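You operate a simulated robot arm through the tools that you are given. There is no shell and no other tool. Be economical: measure what you need, move in short steps, check, and stop when the job is done.

The job below is to be done with a simulated two-armed robot. You get a single attempt, and the scene is never put back.

## Task
Pick up the blue card stand with one hand, pass it to the other hand and put it on the top of the red bench. Fetch the orange crayon and stand it on top of the black rubber roller. Fetch the shackle with an orange pin and set it on top of the teal bow board. Take the brass brush and put it on the low shelf of the steel table. Put the blue dustpan on the low shelf of the steel table. Fetch the purple felt block and set it on the teal bench. Pull the right cream drawer open. The order is free. Set down upright: blue card stand, orange crayon.

It is judged by the outcome, as a careful person would: the job done as asked, and still so three seconds after it is handed in. It fails if anything else is knocked over, pushed out of place, dropped, spilled or broken.

## Robot
Two 7-joint arms with two-finger parallel grippers on one trunk, on a base that drives. Base frame: it is fixed to the floor where the robot stands at the start and does not move with it; the origin is under the middle of the robot, x ahead of it, y to its left, z up; the surface under the hand at the start is at about z = 85. Lengths are in cm, angles in degrees, forces in N, time in s.
The left shoulder is at the start at [7.1, 15.6, 110.5], the right one opposite. Places, roughly: black rubber roller (6x6x5 cm) [90, -30, 90]; blue card stand [100, 0, 100]; blue dustpan (18x15x13 cm) [-750, 220, 90]; brass brush (13x4x5 cm) [-730, 270, 100]; low shelf of the steel table [-760, 230, 30]; orange crayon (2x2x9 cm) [50, 10, 90]; purple felt block (6x5x4 cm) [-870, -600, 50]; right cream drawer [50, -30, 70]; shackle with an orange pin (8x10x3 cm) [-70, 390, 90]; teal bench [-850, -680, 80]; teal bow board (40x10x8 cm) [-110, 360, 90]; top of the red bench [-110, 360, 90]. Payload 3.91 kg a hand.
The tool frame of a hand sits at the grasp point between the pads (the TCP): z along the fingers, y along the line on which they close. The tips reach 3 cm beyond it. Largest opening 11 cm; finger width 2, thickness 1; the body of the gripper, 4.8 by 11.2 cm, starts 5.5 cm behind the TCP.
Orientation is that of the tool frame in the base frame, as [roll, pitch, yaw] about the fixed x, y, z axes, in that order (R = Rz(yaw) Ry(pitch) Rx(roll)). With the fingers straight down and closing along the base's y, the tool's x points along the base's -x, its y along +y and its z along -z.

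## Interface
- The arms move only by the tool arm_command. It takes "left_plan", "right_plan" or both (then of equal length, played together; a hand with none holds still); each is a list of rows, each a list of 7 numbers: the shift along the base's x, y, z in cm, then the turn, a rotation vector about the base's x, y, z in rad, then the opening in per cent of the stroke, from 0 (shut) to 100 (fully open). In form: [[dx, dy, dz, ax, ay, az, hand], ...]. A call has 1 to 10 rows; each row shifts and turns the commanded pose from where the row before left it. A row lasts 0.2 s, in which the tool goes at most 5 cm and 8.6 degrees; a call with a longer step from one row to the next is refused whole, and so is a gripper value outside its range. A pose out of reach is approached as far as the arm can. The call stops where the force on the tool passes 40 N (or 10 N more than at its start, if that is more) or the arm is blocked; 0.2 s more then pass. Each finger travels about 10.8 cm/s and halts on what it meets, pressing with about 36 N; the grip force reading is that of the motor and also rises with nothing between the fingers. The clock runs only during rows and for 0.2 s after the last one: add rows that do not move to give the fingers time. The reply holds the time, the measured pose of the TCP, the force on the tool along the base axes, the opening and the grip force, in the units named above and with some noise, with the torque about the TCP (base axes, N m) and any sound that the robot's microphone picked up.
- Cameras (640 x 400 px; columns grow to the right, rows downward): "scene" is now at [12.59, -2.71, 131.42]; the picture's right is [-0.35, -0.94, 0.00], its down [-0.69, 0.25, -0.68] and it looks along [0.64, -0.24, -0.73] (base axes); focal length 214 px, centre (320, 200). "left" rides on the left gripper at [7.2, -1.7, -10.3] in its tool frame; the picture's right is [0.23, 0.97, 0.00], its down [-0.76, 0.18, -0.62] and it looks along [-0.61, 0.14, 0.78] (tool axes); focal length 222 px, centre (320, 200). "right" rides on the right gripper at [7.2, 1.7, -10.3] in its tool frame; the picture's right is [-0.23, 0.97, 0.00], its down [-0.76, -0.18, -0.62] and it looks along [-0.61, -0.14, 0.78] (tool axes); focal length 222 px, centre (320, 200).
- grab_frame(camera): a new picture of that camera. It takes no simulated time.
- slide_trunk(by): slides the trunk up (or, below 0, down) by that many cm; the arms and the scene camera ride with it, the base frame stays. It gives what a move gives, with no picture.
- roll_base(legs): drives the robot by 1 to 6 legs, each [ahead, left, turn to the left] in cm, cm and degrees, along the robot's own axes; the way and the turn of a leg run together, so that a leg with both is an arc; at most 150 cm and 180 degrees a leg. The arms and the cameras ride along, it lands a little off, and it stops where it bumps. It gives what a move gives.
- aim_head(pan, tilt): turns the head with the scene camera to pan (to the left, within 86 degrees either way) and tilt (down, from -29 to 69), counted from straight ahead of the robot. It gives what a move gives.
- measure_at(camera, pixels): for up to 12 pixels [column, row] of the newest picture of that camera ("zoom" is the newest enlarged one), the place [x, y, z] in the base frame of the surface seen there, good to about 0.3 cm. It takes no simulated time.
- enlarge(camera, box): a new picture of the part [left, top, right, bottom] of that camera's present view, enlarged. It takes no simulated time.
- close_job(): hands the job in; it is judged then, once.

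Keep the steps short. Do not move on a guess: measure, check each grasp and each placing, and mend mistakes. In all there are 138 turns and 180 pictures (those below and enlarged ones count). Leave the grippers open and the arms clear of the work at the hand-in unless told otherwise, and finish with a single line.

The tools are called after "Call:" as name(argument=value, ...) on one line, values as JSON. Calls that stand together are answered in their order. arm_command: Moves the arms, as the interface text tells. Its arguments: {"type":"object","properties":{"left_plan":{"type":"array"},"right_plan":{"type":"array"}},"required":[]} The other tools are called the same way: slide_trunk (by) slides the trunk up or down; roll_base (legs) drives the base; aim_head (pan, tilt) turns the head that bears the scene camera; grab_frame (camera) takes a picture; measure_at (camera, pixels) gives the place of the surface under pixels of a picture; enlarge (camera, box) takes an enlarged picture of a part of a camera's view; close_job () hands the job in.

At the start:

```text
time_s: 0.0
left_ee_pos: [82.72, 8.94, 111.98]
left_orientation: [180.0, 0.0, -179.8]
left_ft_force: [-0.2, -0.1, 0.3]
left_ft_torque: [0.0, -0.01, 0.03]
left_finger_gap: 11.0
left_finger_force: 0.1
right_ee_pos: [64.01, -53.92, 110.09]
right_orientation: [-180.0, 0.0, 180.0]
right_ft_force: [0.2, -0.2, -0.3]
right_ft_torque: [0.04, -0.02, 0.03]
right_finger_gap: 11.01
right_finger_force: 0.1
trunk travel left (down, up): [-55.0, 39.0]
robot x, y, heading: [-0.27, 0.03, 0.1]
head pan, tilt: [-20.3, 47.0]
```

scene: 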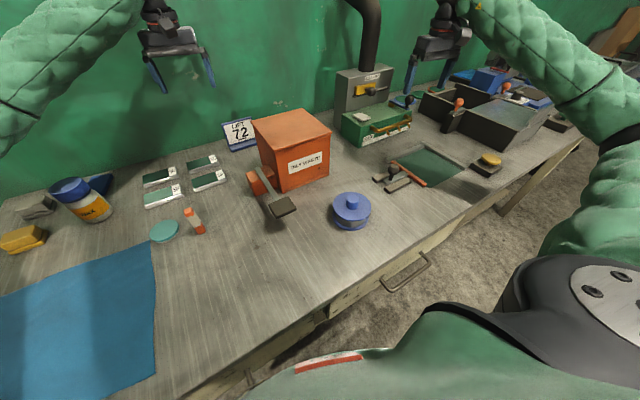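
right: 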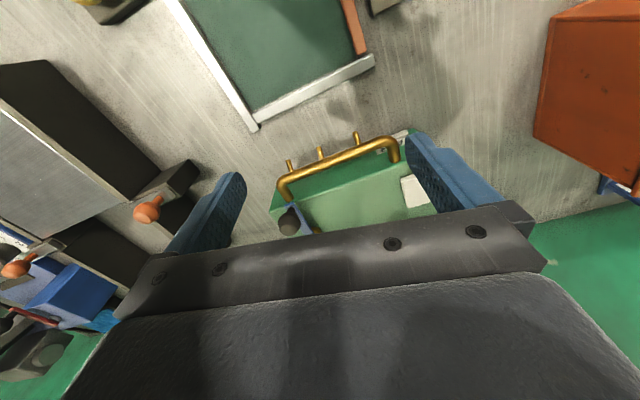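
left: 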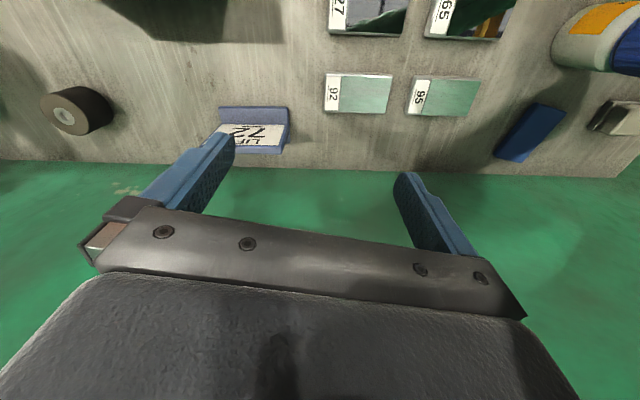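

I'll start by measuring what is visible: card stand at about (240,135), the orange stick at (195,222), the roller in the left picture at (77,110), and the drawer handle at (405,275).

Call:
measure_at(camera="scene", pixels=[[240, 132], [240, 147], [193, 214], [200, 231], [405, 272], [383, 288], [428, 262], [250, 378], [350, 200], [285, 207], [290, 120], [300, 150]])

Call:
measure_at(camera="left", pixels=[[65, 113], [90, 95], [85, 125], [255, 135], [255, 112], [250, 150], [225, 112], [285, 115]])

Call:
enlarge(camera="scene", box=[140, 100, 400, 262])

Call:
enlarge(camera="left", box=[0, 50, 320, 250])

```text
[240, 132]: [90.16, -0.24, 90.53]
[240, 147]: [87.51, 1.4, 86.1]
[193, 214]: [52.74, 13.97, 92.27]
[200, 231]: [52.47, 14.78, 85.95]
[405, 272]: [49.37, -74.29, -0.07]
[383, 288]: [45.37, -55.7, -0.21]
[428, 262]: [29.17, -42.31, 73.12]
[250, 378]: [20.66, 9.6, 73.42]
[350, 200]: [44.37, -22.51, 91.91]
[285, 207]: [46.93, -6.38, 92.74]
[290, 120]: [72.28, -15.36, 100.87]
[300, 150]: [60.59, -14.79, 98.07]
```

```text
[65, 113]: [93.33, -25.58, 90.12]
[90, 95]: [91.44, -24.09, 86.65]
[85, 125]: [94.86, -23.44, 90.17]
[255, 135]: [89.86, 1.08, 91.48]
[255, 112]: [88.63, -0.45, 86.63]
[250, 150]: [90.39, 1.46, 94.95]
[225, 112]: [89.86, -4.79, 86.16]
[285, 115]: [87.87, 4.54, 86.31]
```

```text
2.46 times, centred on (270, 181) of scene
```

zoom: 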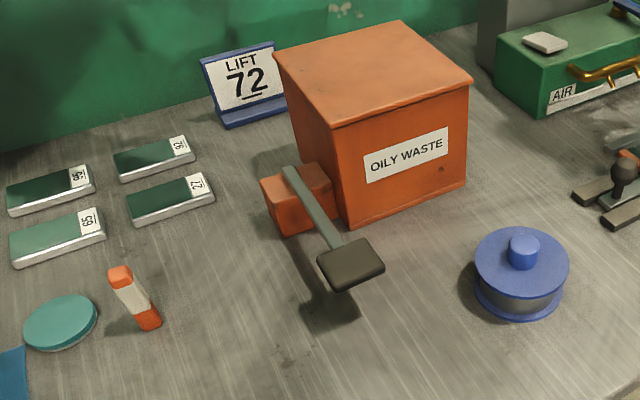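

```text
2.00 times, centred on (160, 150) of left
```

zoom: 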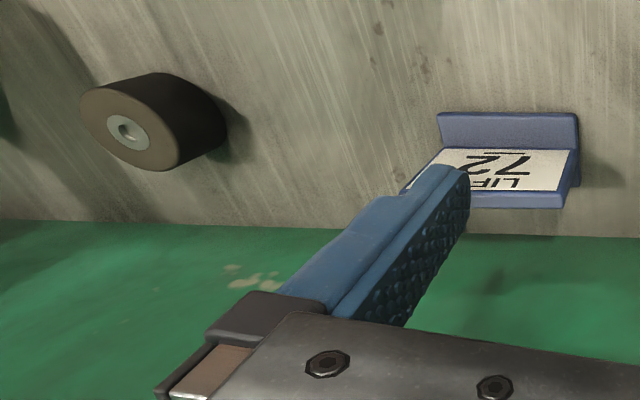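

The crayon stands upright at about (53,14.5). The roller top is at about (93.5,-25), z 90. I'll move the left hand above the crayon, keeping it high, then look again.

Call:
arm_command(left_plan=[[-4.2, 0.8, 0, 0, 0, 0, 100], [-4.2, 0.8, 0, 0, 0, 0, 100], [-4.2, 0.8, 0, 0, 0, 0, 100], [-4.2, 0.8, -1, 0, 0, 0, 100], [-4.2, 0.8, -2, 0, 0, 0, 100], [-4.2, 0.8, -2, 0, 0, 0, 100], [-4.2, 0.8, -2, 0, 0, 0, 100], [0, 0, 0, 0, 0, 0, 60]])

Call:
grab_frame(camera="left")

Call:
enlarge(camera="scene", box=[140, 180, 260, 255])

```text
time_s: 1.8
left_ee_pos: [53.25, 14.5, 104.89]
left_orientation: [-180.0, -0.1, -179.9]
left_ft_force: [-0.6, -0.3, 0.0]
left_ft_torque: [-0.03, 0.0, -0.01]
left_finger_gap: 6.6
left_finger_force: 0.1
right_ee_pos: [63.92, -53.83, 109.99]
right_orientation: [-180.0, -0.1, 179.9]
right_ft_force: [-0.3, -0.4, -0.6]
right_ft_torque: [0.04, -0.01, 0.0]
right_finger_gap: 10.99
right_finger_force: 0.1
trunk travel left (down, up): [-55.0, 39.0]
robot x, y, heading: [-0.39, 0.06, -0.2]
head pan, tilt: [-20.3, 47.0]
```

```text
174 pictures are left
```

left: 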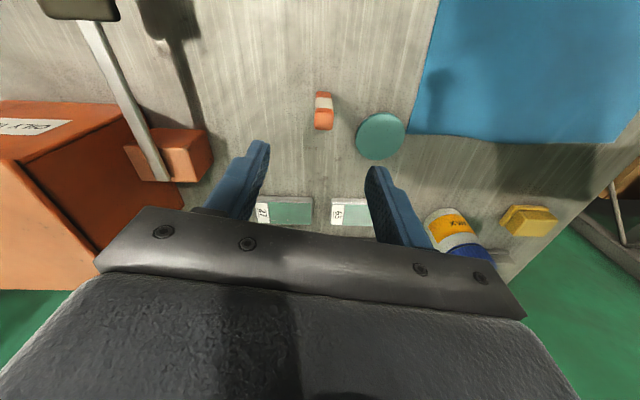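

```text
5.33 times, centred on (200, 218) of scene
```

zoom: 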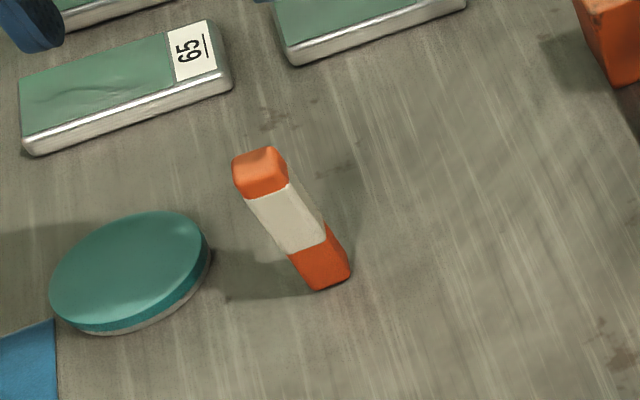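

Now I'll measure the crayon's top and its base corners.

Call:
measure_at(camera="zoom", pixels=[[260, 157], [245, 160], [275, 155], [262, 185], [285, 170], [320, 285], [346, 268]])

Call:
measure_at(camera="left", pixels=[[324, 126], [318, 126], [330, 126], [318, 95], [330, 95], [324, 110], [380, 135], [360, 135]])

```text
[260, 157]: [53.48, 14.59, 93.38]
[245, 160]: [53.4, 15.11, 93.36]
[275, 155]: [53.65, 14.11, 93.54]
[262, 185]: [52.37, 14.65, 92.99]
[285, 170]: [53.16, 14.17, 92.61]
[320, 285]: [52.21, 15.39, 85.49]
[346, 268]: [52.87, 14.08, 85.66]
```

```text
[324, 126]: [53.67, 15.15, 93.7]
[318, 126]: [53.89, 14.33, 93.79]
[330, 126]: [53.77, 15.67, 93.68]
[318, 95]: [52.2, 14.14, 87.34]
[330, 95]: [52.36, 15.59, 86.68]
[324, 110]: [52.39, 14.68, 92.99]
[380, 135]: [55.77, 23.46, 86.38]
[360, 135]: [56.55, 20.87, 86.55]
```

Crayon centre is (53.2,14.8), top 93.8. I'll descend to z 91 and close.

Call:
arm_command(left_plan=[[0, 0.3, -4.5, 0, 0, 0, 60], [0, 0, -4.5, 0, 0, 0, 60], [0, 0, -3, 0, 0, 0, 50], [0, 0, -1.9, 0, 0, 0, 50], [0, 0, 0, 0, 0, 0, 50], [0, 0, 0, 0, 0, 0, 0], [0, 0, 0, 0, 0, 0, 0], [0, 0, 0, 0, 0, 0, 0]])

Call:
grab_frame(camera="left")

```text
time_s: 3.6
left_ee_pos: [53.27, 14.83, 91.02]
left_orientation: [179.9, 0.1, -179.9]
left_ft_force: [-0.7, 0.6, 0.5]
left_ft_torque: [-0.02, -0.02, 0.0]
left_finger_gap: 1.79
left_finger_force: 36.3
right_ee_pos: [64.08, -53.86, 110.04]
right_orientation: [-180.0, 0.0, -180.0]
right_ft_force: [-0.3, -0.5, 0.2]
right_ft_torque: [-0.02, -0.03, 0.0]
right_finger_gap: 10.99
right_finger_force: 0.1
trunk travel left (down, up): [-55.0, 39.0]
robot x, y, heading: [-0.01, -0.07, 0.3]
head pan, tilt: [-20.3, 47.0]
```

```text
172 pictures are left
```

left: 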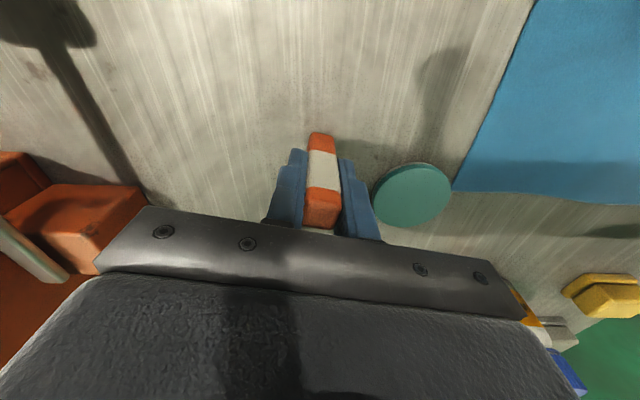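

Crayon held (gap 1.8). I'll lift it clear and look to the right to see what is there before shifting the base.

Call:
arm_command(left_plan=[[0, 0, 2, 0, 0, 0, 0], [0, 0, 5, 0, 0, 0, 0], [0, 0, 5, 0, 0, 0, 0], [0, 0, 5, 0, 0, 0, 0], [0, 0, 5, 0, 0, 0, 0]])

Call:
aim_head(pan=-50, tilt=35)

Call:
grab_frame(camera="scene")

```text
time_s: 4.8
left_ee_pos: [53.22, 14.8, 112.96]
left_orientation: [180.0, 0.0, 179.9]
left_ft_force: [0.2, -0.4, -0.2]
left_ft_torque: [0.01, -0.01, 0.05]
left_finger_gap: 1.81
left_finger_force: 36.0
right_ee_pos: [63.94, -54.04, 110.17]
right_orientation: [179.9, 0.0, -180.0]
right_ft_force: [0.1, 0.1, -0.3]
right_ft_torque: [0.03, 0.01, 0.01]
right_finger_gap: 10.99
right_finger_force: 0.1
trunk travel left (down, up): [-55.0, 39.0]
robot x, y, heading: [-0.02, -0.17, -0.2]
head pan, tilt: [-20.3, 47.0]
```

```text
time_s: 5.8
left_ee_pos: [53.25, 14.82, 112.97]
left_orientation: [-180.0, 0.0, -179.8]
left_ft_force: [-0.8, 0.5, -0.2]
left_ft_torque: [0.01, -0.01, -0.02]
left_finger_gap: 1.82
left_finger_force: 36.1
right_ee_pos: [63.92, -53.92, 110.14]
right_orientation: [-179.9, 0.0, -179.9]
right_ft_force: [-0.5, -0.3, -0.5]
right_ft_torque: [0.02, 0.0, 0.0]
right_finger_gap: 11.0
right_finger_force: 0.1
trunk travel left (down, up): [-55.0, 39.0]
robot x, y, heading: [0.07, -0.28, 0.2]
head pan, tilt: [-50.0, 35.0]
```

```text
171 pictures are left
```

scene: 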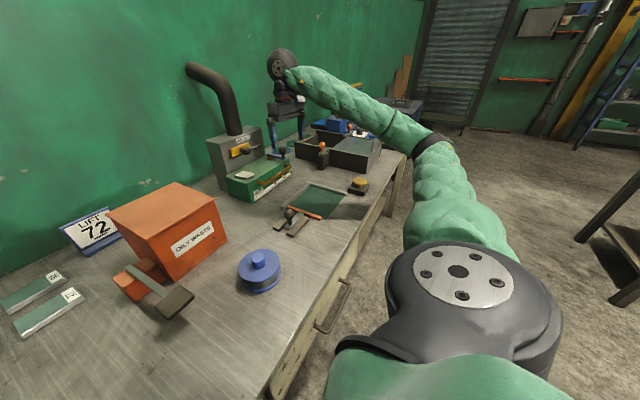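

To the right there are only low organisers under the right hand, and the floor is clear. I'll shift the base 32 cm right.

Call:
roll_base(legs=[[0, -32, 0]])

Call:
aim_head(pan=5, tilt=40)

Call:
grab_frame(camera="scene")

Call:
grab_frame(camera="left")

```text
time_s: 7.9
left_ee_pos: [53.36, -17.16, 112.97]
left_orientation: [-180.0, -0.1, 179.9]
left_ft_force: [0.3, -0.1, -0.1]
left_ft_torque: [0.03, 0.01, 0.02]
left_finger_gap: 1.81
left_finger_force: 35.8
right_ee_pos: [63.86, -86.13, 110.06]
right_orientation: [180.0, 0.0, 179.8]
right_ft_force: [0.3, -0.5, 0.6]
right_ft_torque: [0.03, 0.01, -0.03]
right_finger_gap: 11.02
right_finger_force: 0.0
trunk travel left (down, up): [-55.0, 39.0]
robot x, y, heading: [-0.1, -31.89, -0.2]
head pan, tilt: [-50.0, 35.0]
```

```text
time_s: 9.1
left_ee_pos: [53.34, -17.13, 112.93]
left_orientation: [-179.9, -0.1, 179.8]
left_ft_force: [0.5, -0.4, -1.3]
left_ft_torque: [0.01, 0.0, -0.01]
left_finger_gap: 1.81
left_finger_force: 36.0
right_ee_pos: [63.73, -86.0, 110.12]
right_orientation: [-180.0, 0.0, 180.0]
right_ft_force: [1.0, -0.3, 0.2]
right_ft_torque: [-0.04, -0.02, -0.02]
right_finger_gap: 10.97
right_finger_force: 0.1
trunk travel left (down, up): [-55.0, 39.0]
robot x, y, heading: [-0.1, -31.61, -0.4]
head pan, tilt: [5.0, 40.0]
```

```text
170 pictures are left
```

scene: 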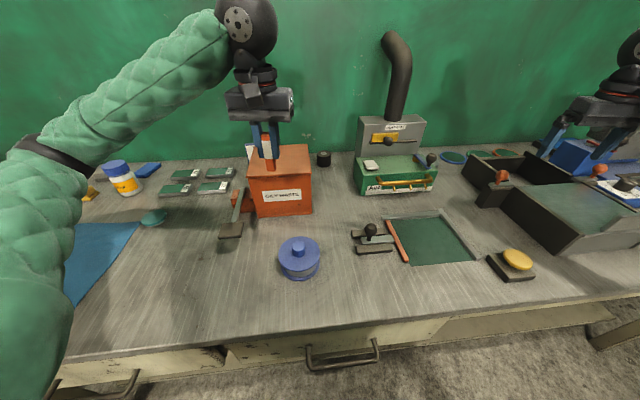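

```text
169 pictures are left
```

left: 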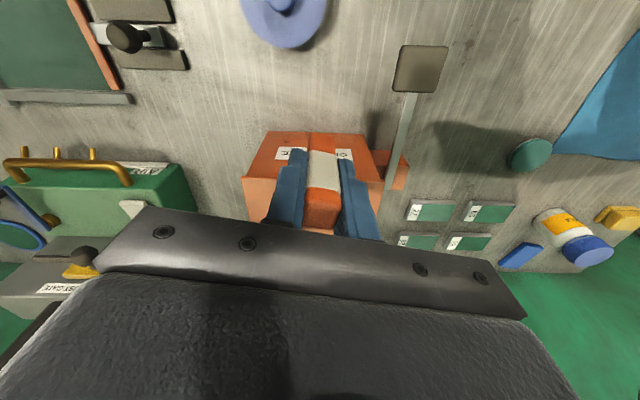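

I'll measure the roller and its neighbours.

Call:
enlarge(camera="scene", box=[240, 100, 440, 225])

Call:
measure_at(camera="scene", pixels=[[323, 154], [318, 154], [328, 154], [323, 151], [323, 156], [323, 163], [362, 118], [362, 150], [330, 120], [310, 150], [278, 150], [395, 70]])

```text
3.20 times, centred on (340, 162) of scene
```

zoom: 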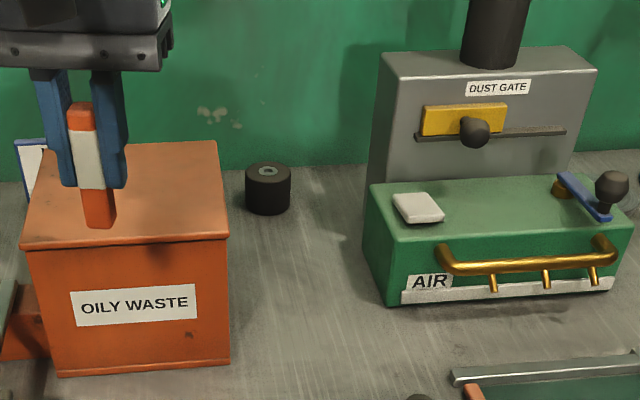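

```text
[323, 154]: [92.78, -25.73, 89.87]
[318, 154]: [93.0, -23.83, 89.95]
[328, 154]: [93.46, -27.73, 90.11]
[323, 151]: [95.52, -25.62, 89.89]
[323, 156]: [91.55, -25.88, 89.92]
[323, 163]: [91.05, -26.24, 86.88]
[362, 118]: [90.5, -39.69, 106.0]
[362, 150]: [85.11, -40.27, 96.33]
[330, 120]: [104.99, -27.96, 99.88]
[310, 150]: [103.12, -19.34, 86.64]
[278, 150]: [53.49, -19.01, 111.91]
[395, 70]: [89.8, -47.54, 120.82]
```

Call:
measure_at(camera="zoom", pixels=[[268, 171], [248, 170], [289, 172], [268, 163], [268, 180], [258, 171], [278, 171], [215, 150], [220, 235]])

```text
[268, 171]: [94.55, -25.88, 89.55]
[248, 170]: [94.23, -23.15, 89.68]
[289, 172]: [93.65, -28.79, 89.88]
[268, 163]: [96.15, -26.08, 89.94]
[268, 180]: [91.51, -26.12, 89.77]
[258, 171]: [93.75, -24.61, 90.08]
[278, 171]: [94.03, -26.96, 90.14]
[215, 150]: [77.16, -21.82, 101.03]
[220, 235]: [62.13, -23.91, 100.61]
```

Roller centre is (94.0,-25.9), top z 90.0. I'll carry the crayon over it, keeping it high.

Call:
arm_command(left_plan=[[4.5, -1, 0, 0, 0, 0, 0], [4.5, -1, 0, 0, 0, 0, 0], [4.5, -1, 0, 0, 0, 0, 0], [4.5, -1, 0, 0, 0, 0, 0], [4.5, -1, 0, 0, 0, 0, 0], [4.5, -1, 0, 0, 0, 0, 0], [4.5, -1, 0, 0, 0, 0, 0], [4.5, -1, -3, 0, 0, 0, 0], [4.6, -0.8, -3, 0, 0, 0, 0]])

Call:
enlarge(camera="scene", box=[270, 90, 390, 165])

Call:
grab_frame(camera="left")

```text
refused: row 8 steps farther than a row can; nothing moved
```

```text
5.33 times, centred on (330, 128) of scene
```

zoom: 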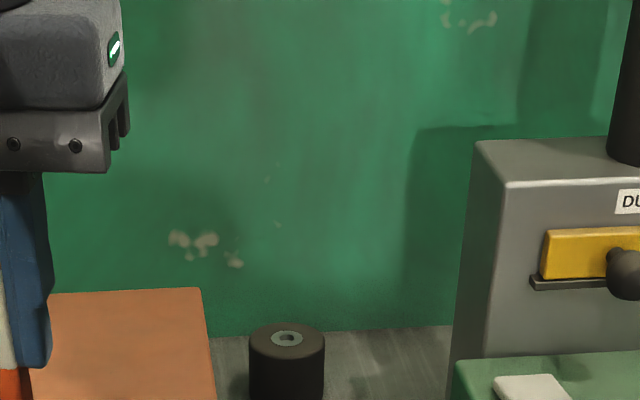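

```text
166 pictures are left
```

left: 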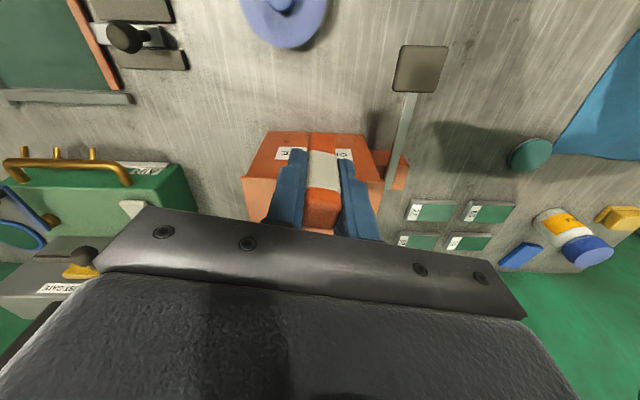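

The step was too long. I'll redo it with rows under 5 cm.

Call:
arm_command(left_plan=[[4.5, -1, 0, 0, 0, 0, 0], [4.5, -1, 0, 0, 0, 0, 0], [4.5, -1, 0, 0, 0, 0, 0], [4.5, -1, 0, 0, 0, 0, 0], [4.5, -1, 0, 0, 0, 0, 0], [4.5, -1, 0, 0, 0, 0, 0], [4.5, -1, 0, 0, 0, 0, 0], [4.5, -1, 0, 0, 0, 0, 0], [4.6, -0.8, 0, 0, 0, 0, 0], [0, 0, -4, 0, 0, 0, 0]])

Call:
enlarge(camera="scene", box=[250, 75, 410, 175])

Call:
grab_frame(camera="left")

```text
time_s: 11.3
left_ee_pos: [93.87, -25.84, 108.94]
left_orientation: [-179.8, 0.0, 179.9]
left_ft_force: [0.1, 0.5, 0.2]
left_ft_torque: [-0.04, 0.01, 0.0]
left_finger_gap: 1.82
left_finger_force: 35.7
right_ee_pos: [63.98, -85.78, 110.06]
right_orientation: [180.0, -0.2, 179.9]
right_ft_force: [0.2, -0.1, 0.3]
right_ft_torque: [0.0, 0.01, 0.01]
right_finger_gap: 11.02
right_finger_force: 0.1
trunk travel left (down, up): [-55.0, 39.0]
robot x, y, heading: [0.32, -31.56, 0.0]
head pan, tilt: [5.0, 40.0]
```

```text
4.00 times, centred on (330, 125) of scene
```

zoom: 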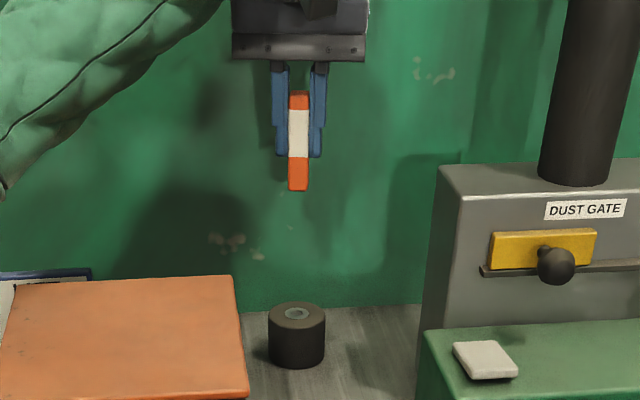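

```text
164 pictures are left
```

left: 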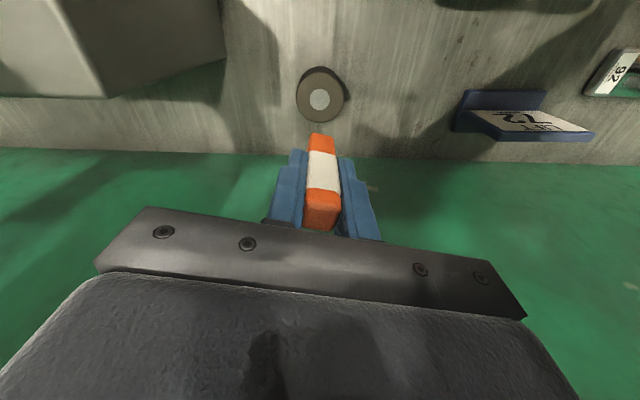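

Call:
measure_at(camera="zoom", pixels=[[298, 186], [298, 140], [297, 313]])

Call:
measure_at(camera="left", pixels=[[319, 99], [300, 95], [341, 95], [318, 72], [318, 118], [321, 190], [321, 136]])

```text
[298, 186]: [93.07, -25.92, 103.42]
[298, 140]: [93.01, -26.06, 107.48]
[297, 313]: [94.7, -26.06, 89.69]
```

```text
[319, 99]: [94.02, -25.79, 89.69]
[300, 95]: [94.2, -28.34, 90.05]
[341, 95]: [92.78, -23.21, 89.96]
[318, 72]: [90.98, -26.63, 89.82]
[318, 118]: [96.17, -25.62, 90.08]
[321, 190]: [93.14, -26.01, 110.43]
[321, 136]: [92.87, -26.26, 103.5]
```

Aligned with the hub within 0.2 cm. The crayon bottom is at about 102.9, so I'll lower it 12.7 cm.

Call:
arm_command(left_plan=[[0.1, 0, -4.5, 0, 0, 0, 0], [0, 0, -4.5, 0, 0, 0, 0], [0, 0, -2.5, 0, 0, 0, 0], [0, 0, -1, 0, 0, 0, 0], [0, 0, -0.3, 0, 0, 0, 0], [0, 0, 0, 0, 0, 0, 0]])

Call:
enlarge(camera="scene", box=[270, 100, 390, 175])

```text
time_s: 12.9
left_ee_pos: [94.07, -24.13, 102.53]
left_orientation: [-179.4, 4.2, -178.8]
left_ft_force: [-0.5, 0.2, -0.3]
left_ft_torque: [0.0, 0.02, -0.01]
left_finger_gap: 1.83
left_finger_force: 35.6
right_ee_pos: [63.18, -85.71, 110.46]
right_orientation: [179.7, 0.5, -179.8]
right_ft_force: [-0.3, -0.8, 0.2]
right_ft_torque: [0.02, 0.02, 0.01]
right_finger_gap: 11.01
right_finger_force: 0.1
trunk travel left (down, up): [-55.0, 39.0]
robot x, y, heading: [0.07, -32.11, -0.1]
head pan, tilt: [5.0, 40.0]
stopped in row 6 (left hand): the arm was blocked; the commanded pose is now the measured one
```

```text
5.33 times, centred on (330, 138) of scene
```

zoom: 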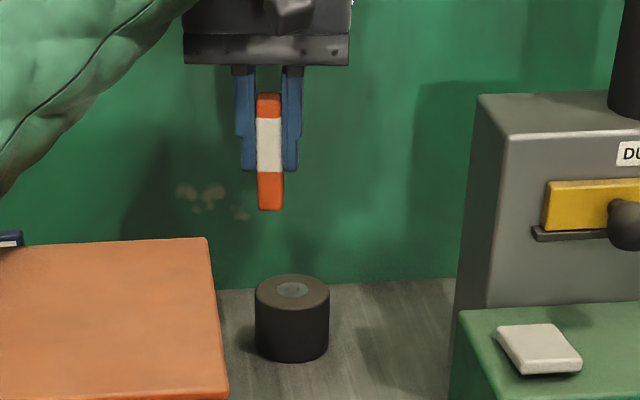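

The arm was blocked at z 102.5. I'll look at the whole view to find out whether the arm touches something or has run out of reach.

Call:
arm_command(left_plan=[[0, 0, 3, 0, 0, 0, 0], [0, 0, 2, 0, 0, 0, 0]])

Call:
grab_frame(camera="scene")

```text
time_s: 13.5
left_ee_pos: [94.4, -24.79, 105.32]
left_orientation: [-179.5, 2.7, -179.3]
left_ft_force: [-1.0, -0.8, 0.6]
left_ft_torque: [-0.01, -0.06, 0.01]
left_finger_gap: 1.8
left_finger_force: 36.0
right_ee_pos: [63.61, -85.85, 110.22]
right_orientation: [-180.0, 0.2, 179.9]
right_ft_force: [-0.3, 0.8, 1.1]
right_ft_torque: [-0.01, -0.05, -0.01]
right_finger_gap: 10.99
right_finger_force: 0.0
trunk travel left (down, up): [-55.0, 39.0]
robot x, y, heading: [0.07, -31.78, -0.2]
head pan, tilt: [5.0, 40.0]
```

```text
162 pictures are left
```

scene: 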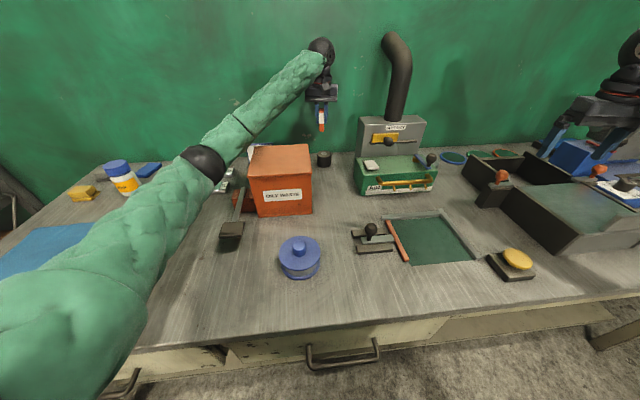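

Call:
measure_at(camera="scene", pixels=[[200, 160], [220, 165], [225, 155], [245, 140], [260, 125], [290, 95], [180, 190], [312, 146], [250, 150]])

Call:
enlarge(camera="scene", box=[150, 60, 350, 260])

```text
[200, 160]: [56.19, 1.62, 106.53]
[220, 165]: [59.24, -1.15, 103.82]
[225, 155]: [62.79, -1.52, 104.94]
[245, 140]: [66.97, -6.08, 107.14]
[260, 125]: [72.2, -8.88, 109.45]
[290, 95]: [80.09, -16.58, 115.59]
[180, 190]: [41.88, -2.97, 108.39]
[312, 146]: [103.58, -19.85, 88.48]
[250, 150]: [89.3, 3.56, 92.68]
```

```text
2.00 times, centred on (250, 160) of scene
```

zoom: 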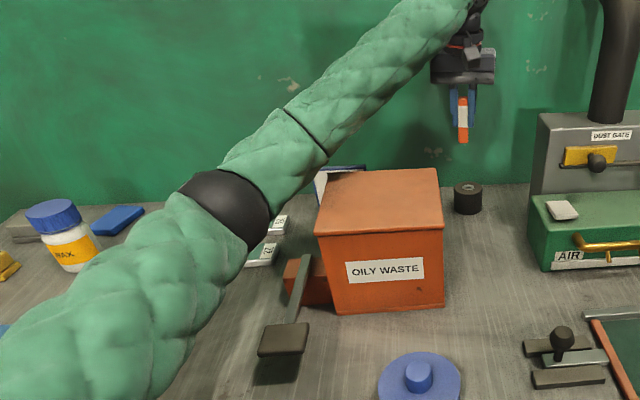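

The forearm rests against the left top edge of the waste box, because the elbow is low. I'll raise the trunk so the arm passes higher. The box looks unmoved.

Call:
slide_trunk(by=20)

Call:
arm_command(left_plan=[[0, 0, -4, 0, 0, 0, 0], [0, 0, -4, 0, 0, 0, 0], [0, 0, -4, 0, 0, 0, 0], [0, 0, -4, 0, 0, 0, 0], [0, 0, 0, 0, 0, 0, 0]])

Call:
grab_frame(camera="scene")

```text
time_s: 15.7
left_ee_pos: [94.85, -24.73, 125.12]
left_orientation: [-179.6, 2.6, -179.2]
left_ft_force: [-0.3, 0.9, -0.6]
left_ft_torque: [0.0, 0.0, 0.01]
left_finger_gap: 1.81
left_finger_force: 36.1
right_ee_pos: [64.07, -85.73, 130.1]
right_orientation: [180.0, 0.0, 180.0]
right_ft_force: [0.4, -0.6, 0.0]
right_ft_torque: [0.03, 0.0, 0.01]
right_finger_gap: 11.02
right_finger_force: 0.2
trunk travel left (down, up): [-75.0, 19.0]
robot x, y, heading: [0.18, -31.83, 0.1]
head pan, tilt: [5.0, 40.0]
```

```text
time_s: 16.9
left_ee_pos: [94.61, -24.59, 109.39]
left_orientation: [-179.5, 2.7, -179.1]
left_ft_force: [0.2, -0.3, -1.0]
left_ft_torque: [0.02, 0.04, 0.0]
left_finger_gap: 1.78
left_finger_force: 35.5
right_ee_pos: [64.0, -85.71, 130.14]
right_orientation: [-180.0, -0.1, -179.9]
right_ft_force: [-0.1, -0.1, -0.4]
right_ft_torque: [0.02, -0.01, 0.0]
right_finger_gap: 10.98
right_finger_force: 0.0
trunk travel left (down, up): [-75.0, 19.0]
robot x, y, heading: [0.03, -31.77, 0.1]
head pan, tilt: [5.0, 40.0]
```

```text
160 pictures are left
```

scene: 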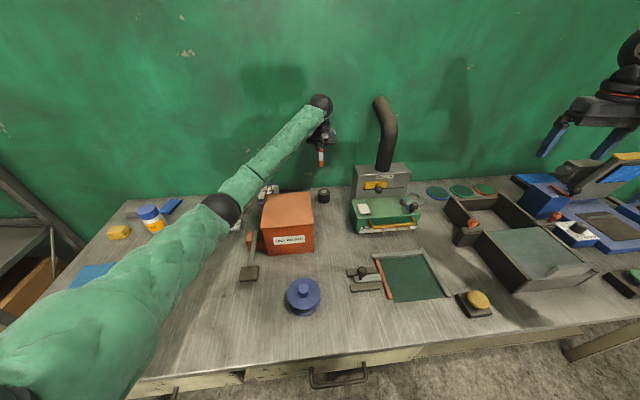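

I'll straighten the hand, recentre it over the roller and check.

Call:
arm_command(left_plan=[[-0.6, -1.3, 0, 0.009, 0.047, -0.014, 0], [0, 0, -4, 0, 0, 0, 0], [0, 0, -4, 0, 0, 0, 0], [0, 0, -1.5, 0, 0, 0, 0], [0, 0, 0, 0, 0, 0, 0]])

Call:
enlarge(camera="scene", box=[190, 90, 430, 240])

Call:
grab_frame(camera="left")

```text
time_s: 18.1
left_ee_pos: [94.24, -25.86, 100.16]
left_orientation: [-179.9, 0.1, -179.8]
left_ft_force: [0.4, 0.1, -0.3]
left_ft_torque: [0.05, -0.01, 0.01]
left_finger_gap: 1.8
left_finger_force: 36.1
right_ee_pos: [63.93, -85.77, 130.23]
right_orientation: [-179.9, 0.1, 179.9]
right_ft_force: [0.2, 0.7, -0.6]
right_ft_torque: [0.0, 0.0, 0.01]
right_finger_gap: 11.01
right_finger_force: 0.0
trunk travel left (down, up): [-75.0, 19.0]
robot x, y, heading: [-0.23, -31.99, -0.1]
head pan, tilt: [5.0, 40.0]
```

```text
2.67 times, centred on (310, 165) of scene
```

zoom: 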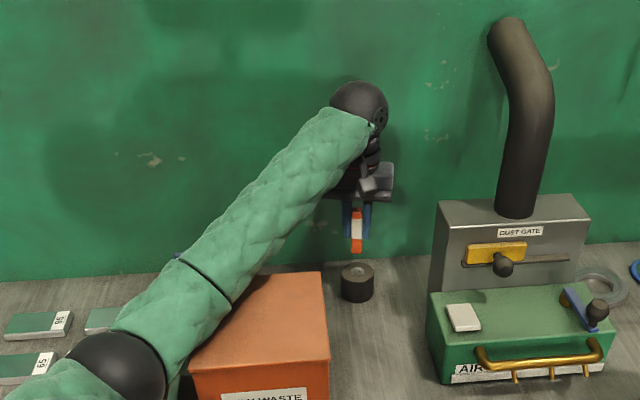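

```text
158 pictures are left
```

left: 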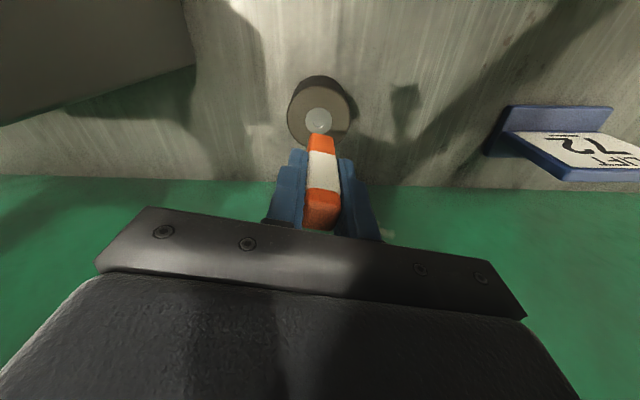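

Call:
measure_at(camera="left", pixels=[[293, 110], [354, 105], [318, 84], [318, 138], [321, 137], [322, 220]])

Call:
measure_at(camera="zoom", pixels=[[357, 252], [215, 340], [222, 305], [240, 300], [250, 272], [185, 360], [340, 275], [374, 275], [357, 285]])

```text
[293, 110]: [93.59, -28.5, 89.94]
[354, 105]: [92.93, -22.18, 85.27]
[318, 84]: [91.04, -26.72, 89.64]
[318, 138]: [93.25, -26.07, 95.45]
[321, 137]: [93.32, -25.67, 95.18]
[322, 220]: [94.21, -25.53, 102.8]
```

```text
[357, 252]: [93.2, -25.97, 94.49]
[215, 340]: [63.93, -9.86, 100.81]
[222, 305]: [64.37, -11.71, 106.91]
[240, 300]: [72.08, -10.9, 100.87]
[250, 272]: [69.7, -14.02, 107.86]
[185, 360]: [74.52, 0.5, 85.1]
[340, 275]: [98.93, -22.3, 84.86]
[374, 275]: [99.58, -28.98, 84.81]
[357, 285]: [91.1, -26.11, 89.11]
```

The crayon bottom is about 4 cm above the hub and on centre, but the forearm is still close to the box lid. I'll raise the trunk 12 cm more, then lower the hand.

Call:
slide_trunk(by=12)

Call:
arm_command(left_plan=[[-0.2, 0, -4, 0, 0, 0, 0], [0, 0, -4, 0, 0, 0, 0], [0, 0, -4, 0, 0, 0, 0], [0, 0, -2.5, 0, 0, 0, 0], [0, 0, -0.8, 0, 0, 0, 0], [0, 0, 0, 0, 0, 0, 0]])

Call:
grab_frame(camera="scene")

Call:
grab_frame(camera="left")

```text
time_s: 19.6
left_ee_pos: [94.21, -25.92, 111.8]
left_orientation: [-180.0, -0.1, 180.0]
left_ft_force: [0.5, 0.6, 0.5]
left_ft_torque: [0.01, -0.02, -0.01]
left_finger_gap: 1.82
left_finger_force: 36.2
right_ee_pos: [64.02, -85.78, 142.13]
right_orientation: [-180.0, -0.1, -179.9]
right_ft_force: [0.1, -0.8, 0.1]
right_ft_torque: [0.0, 0.01, -0.02]
right_finger_gap: 10.98
right_finger_force: 0.1
trunk travel left (down, up): [-87.0, 7.0]
robot x, y, heading: [-0.3, -31.75, 0.1]
head pan, tilt: [5.0, 40.0]
```

```text
time_s: 21.0
left_ee_pos: [93.95, -25.97, 96.47]
left_orientation: [-179.9, 0.0, -179.9]
left_ft_force: [0.1, -0.9, -0.3]
left_ft_torque: [-0.02, -0.03, -0.02]
left_finger_gap: 1.8
left_finger_force: 35.6
right_ee_pos: [64.0, -85.72, 142.11]
right_orientation: [180.0, 0.0, -179.9]
right_ft_force: [0.2, 0.1, 0.3]
right_ft_torque: [-0.03, 0.0, -0.02]
right_finger_gap: 10.99
right_finger_force: 0.0
trunk travel left (down, up): [-87.0, 7.0]
robot x, y, heading: [-0.16, -32.08, 0.1]
head pan, tilt: [5.0, 40.0]
```

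```text
157 pictures are left
```

scene: 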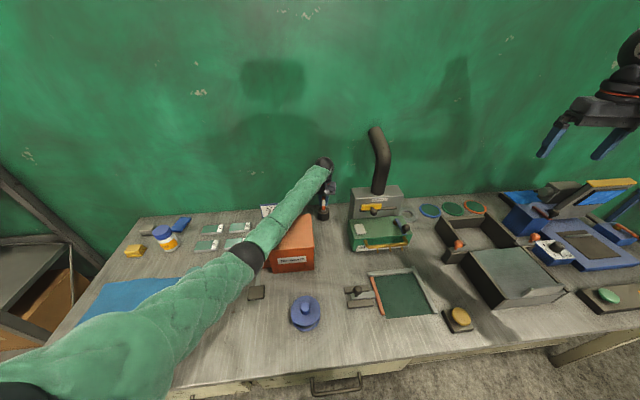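

```text
156 pictures are left
```

left: 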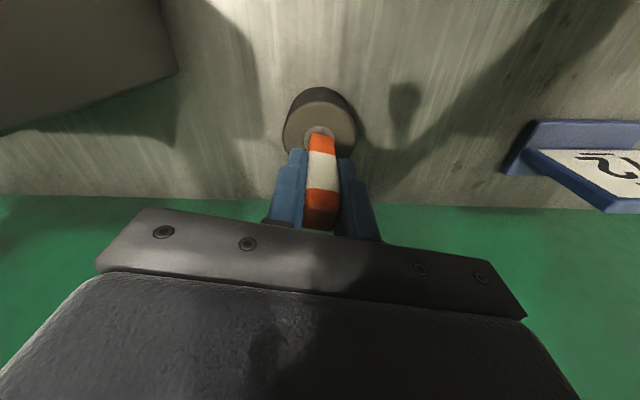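

The crayon is just above the hub and no contact force shows. I'll lower it in small steps until it touches.

Call:
arm_command(left_plan=[[0, 0, -0.25, 0, 0, 0, 0], [0, 0, -0.15, 0, 0, 0, 0], [0, 0, 0, 0, 0, 0, 0]])

Call:
enlarge(camera="left", box=[240, 60, 400, 160])

```text
time_s: 21.8
left_ee_pos: [94.06, -25.84, 96.12]
left_orientation: [-180.0, -0.1, 180.0]
left_ft_force: [0.1, 0.4, 0.3]
left_ft_torque: [0.02, 0.01, -0.02]
left_finger_gap: 1.78
left_finger_force: 36.3
right_ee_pos: [64.11, -85.71, 142.09]
right_orientation: [180.0, 0.0, 180.0]
right_ft_force: [-0.6, 0.3, -0.1]
right_ft_torque: [-0.01, -0.01, -0.02]
right_finger_gap: 10.99
right_finger_force: 0.0
trunk travel left (down, up): [-87.0, 7.0]
robot x, y, heading: [0.42, -31.7, -0.0]
head pan, tilt: [5.0, 40.0]
```

```text
4.00 times, centred on (320, 110) of left
```

zoom: 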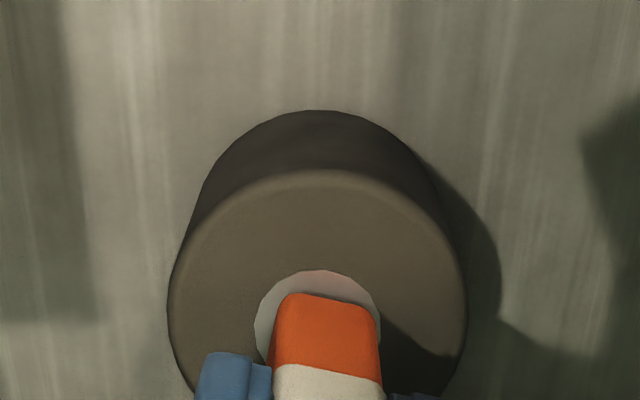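

Call:
arm_command(left_plan=[[0, 0, -0.15, 0, 0, 0, 0], [0, 0, -0.1, 0, 0, 0, 0], [0, 0, 0, 0, 0, 0, 0]])

```text
time_s: 22.6
left_ee_pos: [94.0, -26.0, 95.96]
left_orientation: [-179.9, 0.0, 179.9]
left_ft_force: [1.2, -0.8, 6.8]
left_ft_torque: [0.0, -0.06, -0.03]
left_finger_gap: 1.83
left_finger_force: 36.0
right_ee_pos: [63.79, -85.84, 142.16]
right_orientation: [179.9, 0.0, 180.0]
right_ft_force: [1.1, -0.7, 0.5]
right_ft_torque: [0.01, 0.0, -0.01]
right_finger_gap: 10.98
right_finger_force: 0.0
trunk travel left (down, up): [-87.0, 7.0]
robot x, y, heading: [-0.17, -32.2, 0.0]
head pan, tilt: [5.0, 40.0]
```

Contact, with 6.8 N upward. I'll release slowly, then rise straight up.

Call:
arm_command(left_plan=[[0, 0, 0, 0, 0, 0, 18], [0, 0, 0, 0, 0, 0, 25], [0, 0, 0, 0, 0, 0, 40], [0, 0, 0, 0, 0, 0, 40], [0, 0, 3, 0, 0, 0, 40], [0, 0, 5, 0, 0, 0, 40], [0, 0, 5, 0, 0, 0, 40], [0, 0, 4, 0, 0, 0, 40]])

Call:
grab_frame(camera="left")

Call:
enlarge(camera="scene", box=[200, 130, 440, 280])

```text
time_s: 24.4
left_ee_pos: [94.09, -25.8, 112.85]
left_orientation: [179.9, -0.1, 179.9]
left_ft_force: [-1.3, -0.1, -0.5]
left_ft_torque: [0.01, 0.01, 0.0]
left_finger_gap: 4.4
left_finger_force: 0.2
right_ee_pos: [63.87, -85.6, 142.12]
right_orientation: [-179.9, -0.1, 179.9]
right_ft_force: [-0.5, -0.4, -0.5]
right_ft_torque: [-0.04, -0.02, 0.0]
right_finger_gap: 11.01
right_finger_force: 0.0
trunk travel left (down, up): [-87.0, 7.0]
robot x, y, heading: [0.08, -31.76, 0.0]
head pan, tilt: [5.0, 40.0]
```

```text
154 pictures are left
```

left: 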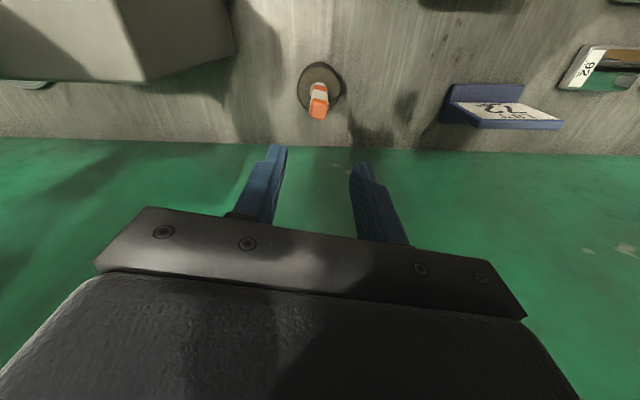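

```text
2.67 times, centred on (320, 205) of scene
```

zoom: 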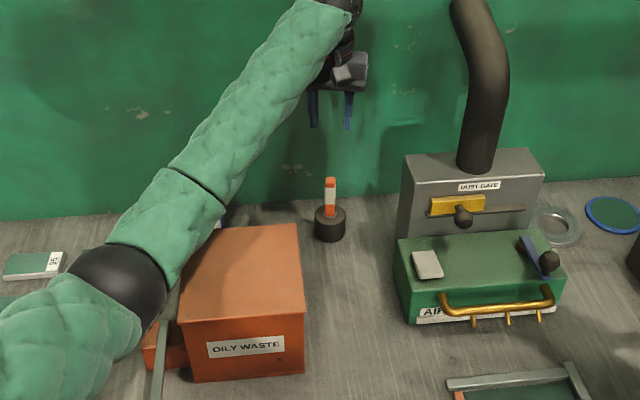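

The crayon stands upright and free. Next is the card stand. I'll move the left hand toward it, high, for a closer look.

Call:
arm_command(left_plan=[[-1.5, 4, 0, 0, 0, 0, 80], [-1.5, 4, 0, 0, 0, 0, 100], [-1.5, 4.5, 0, 0, 0, 0, 100], [-1.5, 4.5, 0, 0, 0, 0, 100], [-2, 4.5, 0, 0, 0, 0, 100], [0, 4.5, 0, 0, 0, 0, 100]])

Call:
grab_frame(camera="left")

Call:
aim_head(pan=22, tilt=40)

Call:
grab_frame(camera="scene")

```text
time_s: 25.8
left_ee_pos: [85.98, 0.05, 112.78]
left_orientation: [-179.9, -0.1, 179.9]
left_ft_force: [0.6, -0.1, -0.3]
left_ft_torque: [0.0, 0.03, -0.02]
left_finger_gap: 10.97
left_finger_force: 0.1
right_ee_pos: [64.04, -85.67, 142.1]
right_orientation: [180.0, 0.0, 179.9]
right_ft_force: [-0.3, -0.4, -0.3]
right_ft_torque: [0.02, -0.03, 0.0]
right_finger_gap: 11.0
right_finger_force: 0.1
trunk travel left (down, up): [-87.0, 7.0]
robot x, y, heading: [-0.06, -32.07, -0.1]
head pan, tilt: [5.0, 40.0]
```

```text
152 pictures are left
```

left: 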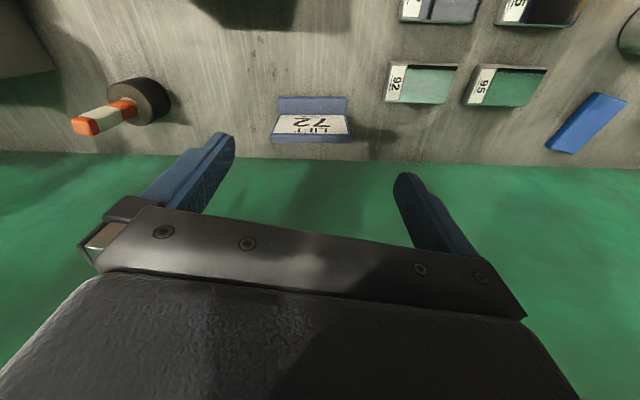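

```text
time_s: 26.6
left_ee_pos: [85.93, 0.07, 112.79]
left_orientation: [-179.9, -0.2, 180.0]
left_ft_force: [0.6, -0.2, 0.0]
left_ft_torque: [0.01, 0.02, 0.0]
left_finger_gap: 10.98
left_finger_force: 0.0
right_ee_pos: [64.08, -85.78, 141.94]
right_orientation: [180.0, -0.1, 180.0]
right_ft_force: [0.2, 0.3, 0.0]
right_ft_torque: [-0.01, 0.01, 0.03]
right_finger_gap: 10.97
right_finger_force: 0.1
trunk travel left (down, up): [-87.0, 7.0]
robot x, y, heading: [0.21, -31.73, -0.2]
head pan, tilt: [22.0, 40.0]
```

```text
151 pictures are left
```

scene: 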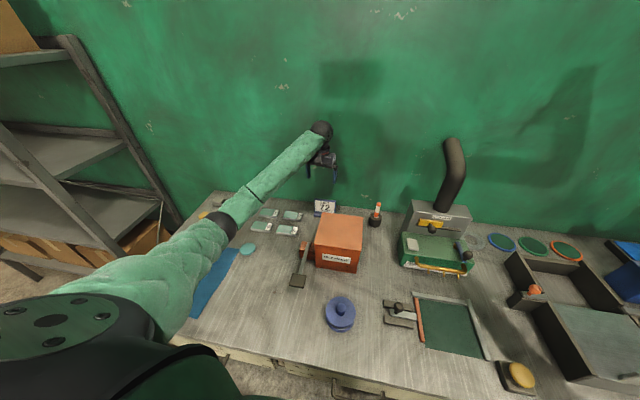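

Call:
enlarge(camera="left", box=[250, 80, 378, 160])

Call:
measure_at(camera="zoom", pixels=[[150, 90], [300, 85], [470, 90], [110, 290], [300, 300], [490, 295], [300, 190], [250, 150], [400, 150], [130, 220], [460, 200], [300, 345]])

```text
5.00 times, centred on (314, 120) of left
```

zoom: 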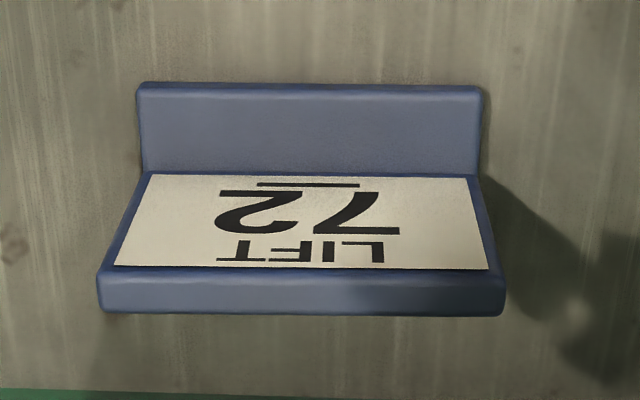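

```text
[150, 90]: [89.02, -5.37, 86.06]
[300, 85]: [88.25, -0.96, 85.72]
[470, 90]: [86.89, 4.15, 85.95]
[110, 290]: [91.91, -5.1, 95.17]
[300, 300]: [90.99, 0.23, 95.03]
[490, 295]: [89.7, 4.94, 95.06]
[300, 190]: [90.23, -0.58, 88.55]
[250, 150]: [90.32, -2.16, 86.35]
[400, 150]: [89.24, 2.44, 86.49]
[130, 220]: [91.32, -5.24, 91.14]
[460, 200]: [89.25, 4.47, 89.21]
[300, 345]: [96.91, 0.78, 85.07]
```

The stand's plate is vertical, yawed 12.4°, about 10 cm wide and 1.2 cm thick; top centre is (90.8,-0.1), z 95.1. I'll yaw the left hand by -77.6° so it closes across the plate, over the plate's left part.

Call:
arm_command(left_plan=[[0.42, 0.255, -0.7, 0, 0, -0.1354, 100], [0.42, 0.255, -0.7, 0, 0, -0.1354, 100], [0.42, 0.255, -0.7, 0, 0, -0.1354, 100], [0.42, 0.255, -0.7, 0, 0, -0.1354, 100], [0.42, 0.255, -0.7, 0, 0, -0.1354, 80], [0.42, 0.255, -0.7, 0, 0, -0.1354, 60], [0.42, 0.255, -0.7, 0, 0, -0.1354, 60], [0.42, 0.255, -0.7, 0, 0, -0.1354, 60], [0.42, 0.255, -0.7, 0, 0, -0.1354, 60], [0.42, 0.255, -0.7, 0, 0, -0.1354, 60]])

Call:
grab_frame(camera="left")

Call:
enlarge(camera="scene", box=[230, 110, 430, 235])

```text
time_s: 28.8
left_ee_pos: [90.29, 2.48, 105.79]
left_orientation: [-180.0, 0.0, 102.3]
left_ft_force: [0.3, 0.1, 0.0]
left_ft_torque: [0.03, -0.02, -0.02]
left_finger_gap: 6.6
left_finger_force: 0.0
right_ee_pos: [64.01, -85.78, 142.11]
right_orientation: [-180.0, 0.0, -180.0]
right_ft_force: [-0.4, 0.3, -0.2]
right_ft_torque: [0.01, 0.0, -0.05]
right_finger_gap: 11.01
right_finger_force: 0.0
trunk travel left (down, up): [-87.0, 7.0]
robot x, y, heading: [0.02, -31.7, -0.1]
head pan, tilt: [22.0, 40.0]
```

```text
149 pictures are left
```

left: 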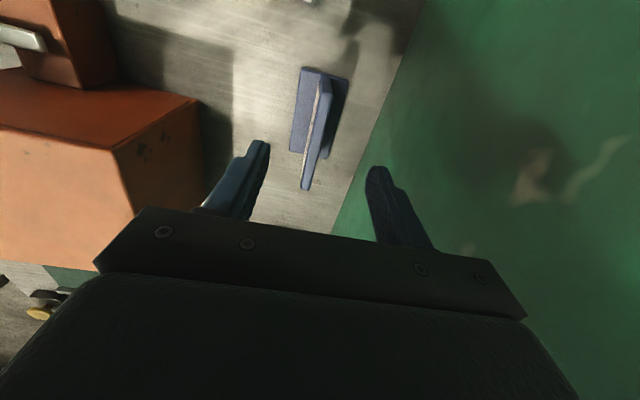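

```text
3.20 times, centred on (330, 172) of scene
```

zoom: 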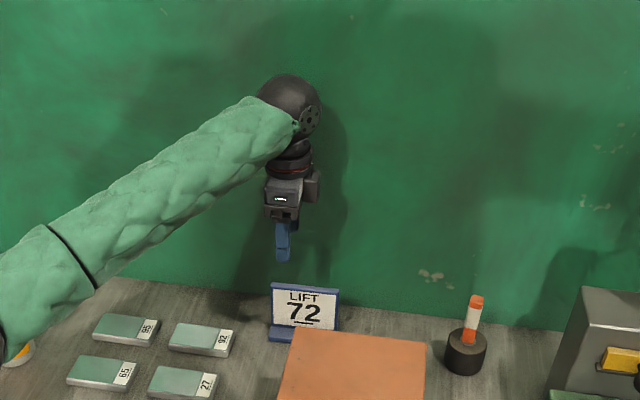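

Aligned with the plate. I'll descend to z 93.4 and close.

Call:
arm_command(left_plan=[[0, 0.1, -4.5, 0, 0, 0, 50], [0, 0, -4.5, 0, 0, 0, 45], [0, 0, -2.4, 0, 0, 0, 45], [0, 0, -1, 0, 0, 0, 45], [0, 0, 0, 0, 0, 0, 0], [0, 0, 0, 0, 0, 0, 0], [0, 0, 0, 0, 0, 0, 0]])

Call:
grab_frame(camera="left")

```text
time_s: 30.4
left_ee_pos: [90.24, 2.62, 93.43]
left_orientation: [180.0, 0.0, 102.4]
left_ft_force: [0.7, -0.1, 0.1]
left_ft_torque: [0.02, 0.02, 0.02]
left_finger_gap: 1.13
left_finger_force: 36.4
right_ee_pos: [64.08, -85.69, 142.13]
right_orientation: [180.0, 0.0, 180.0]
right_ft_force: [0.6, -0.1, -0.9]
right_ft_torque: [0.01, -0.02, -0.01]
right_finger_gap: 11.01
right_finger_force: 0.0
trunk travel left (down, up): [-87.0, 7.0]
robot x, y, heading: [0.03, -31.77, -0.1]
head pan, tilt: [22.0, 40.0]
```

```text
147 pictures are left
```

left: 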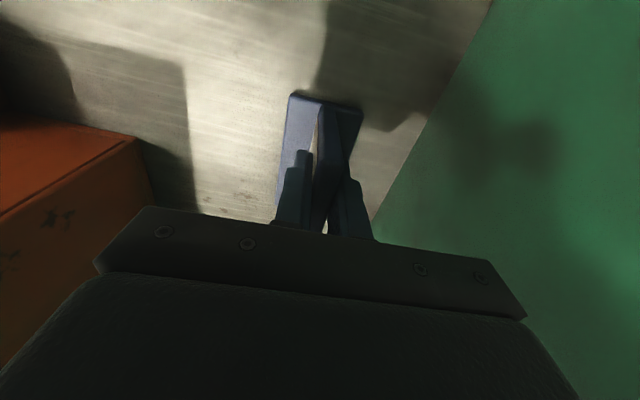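

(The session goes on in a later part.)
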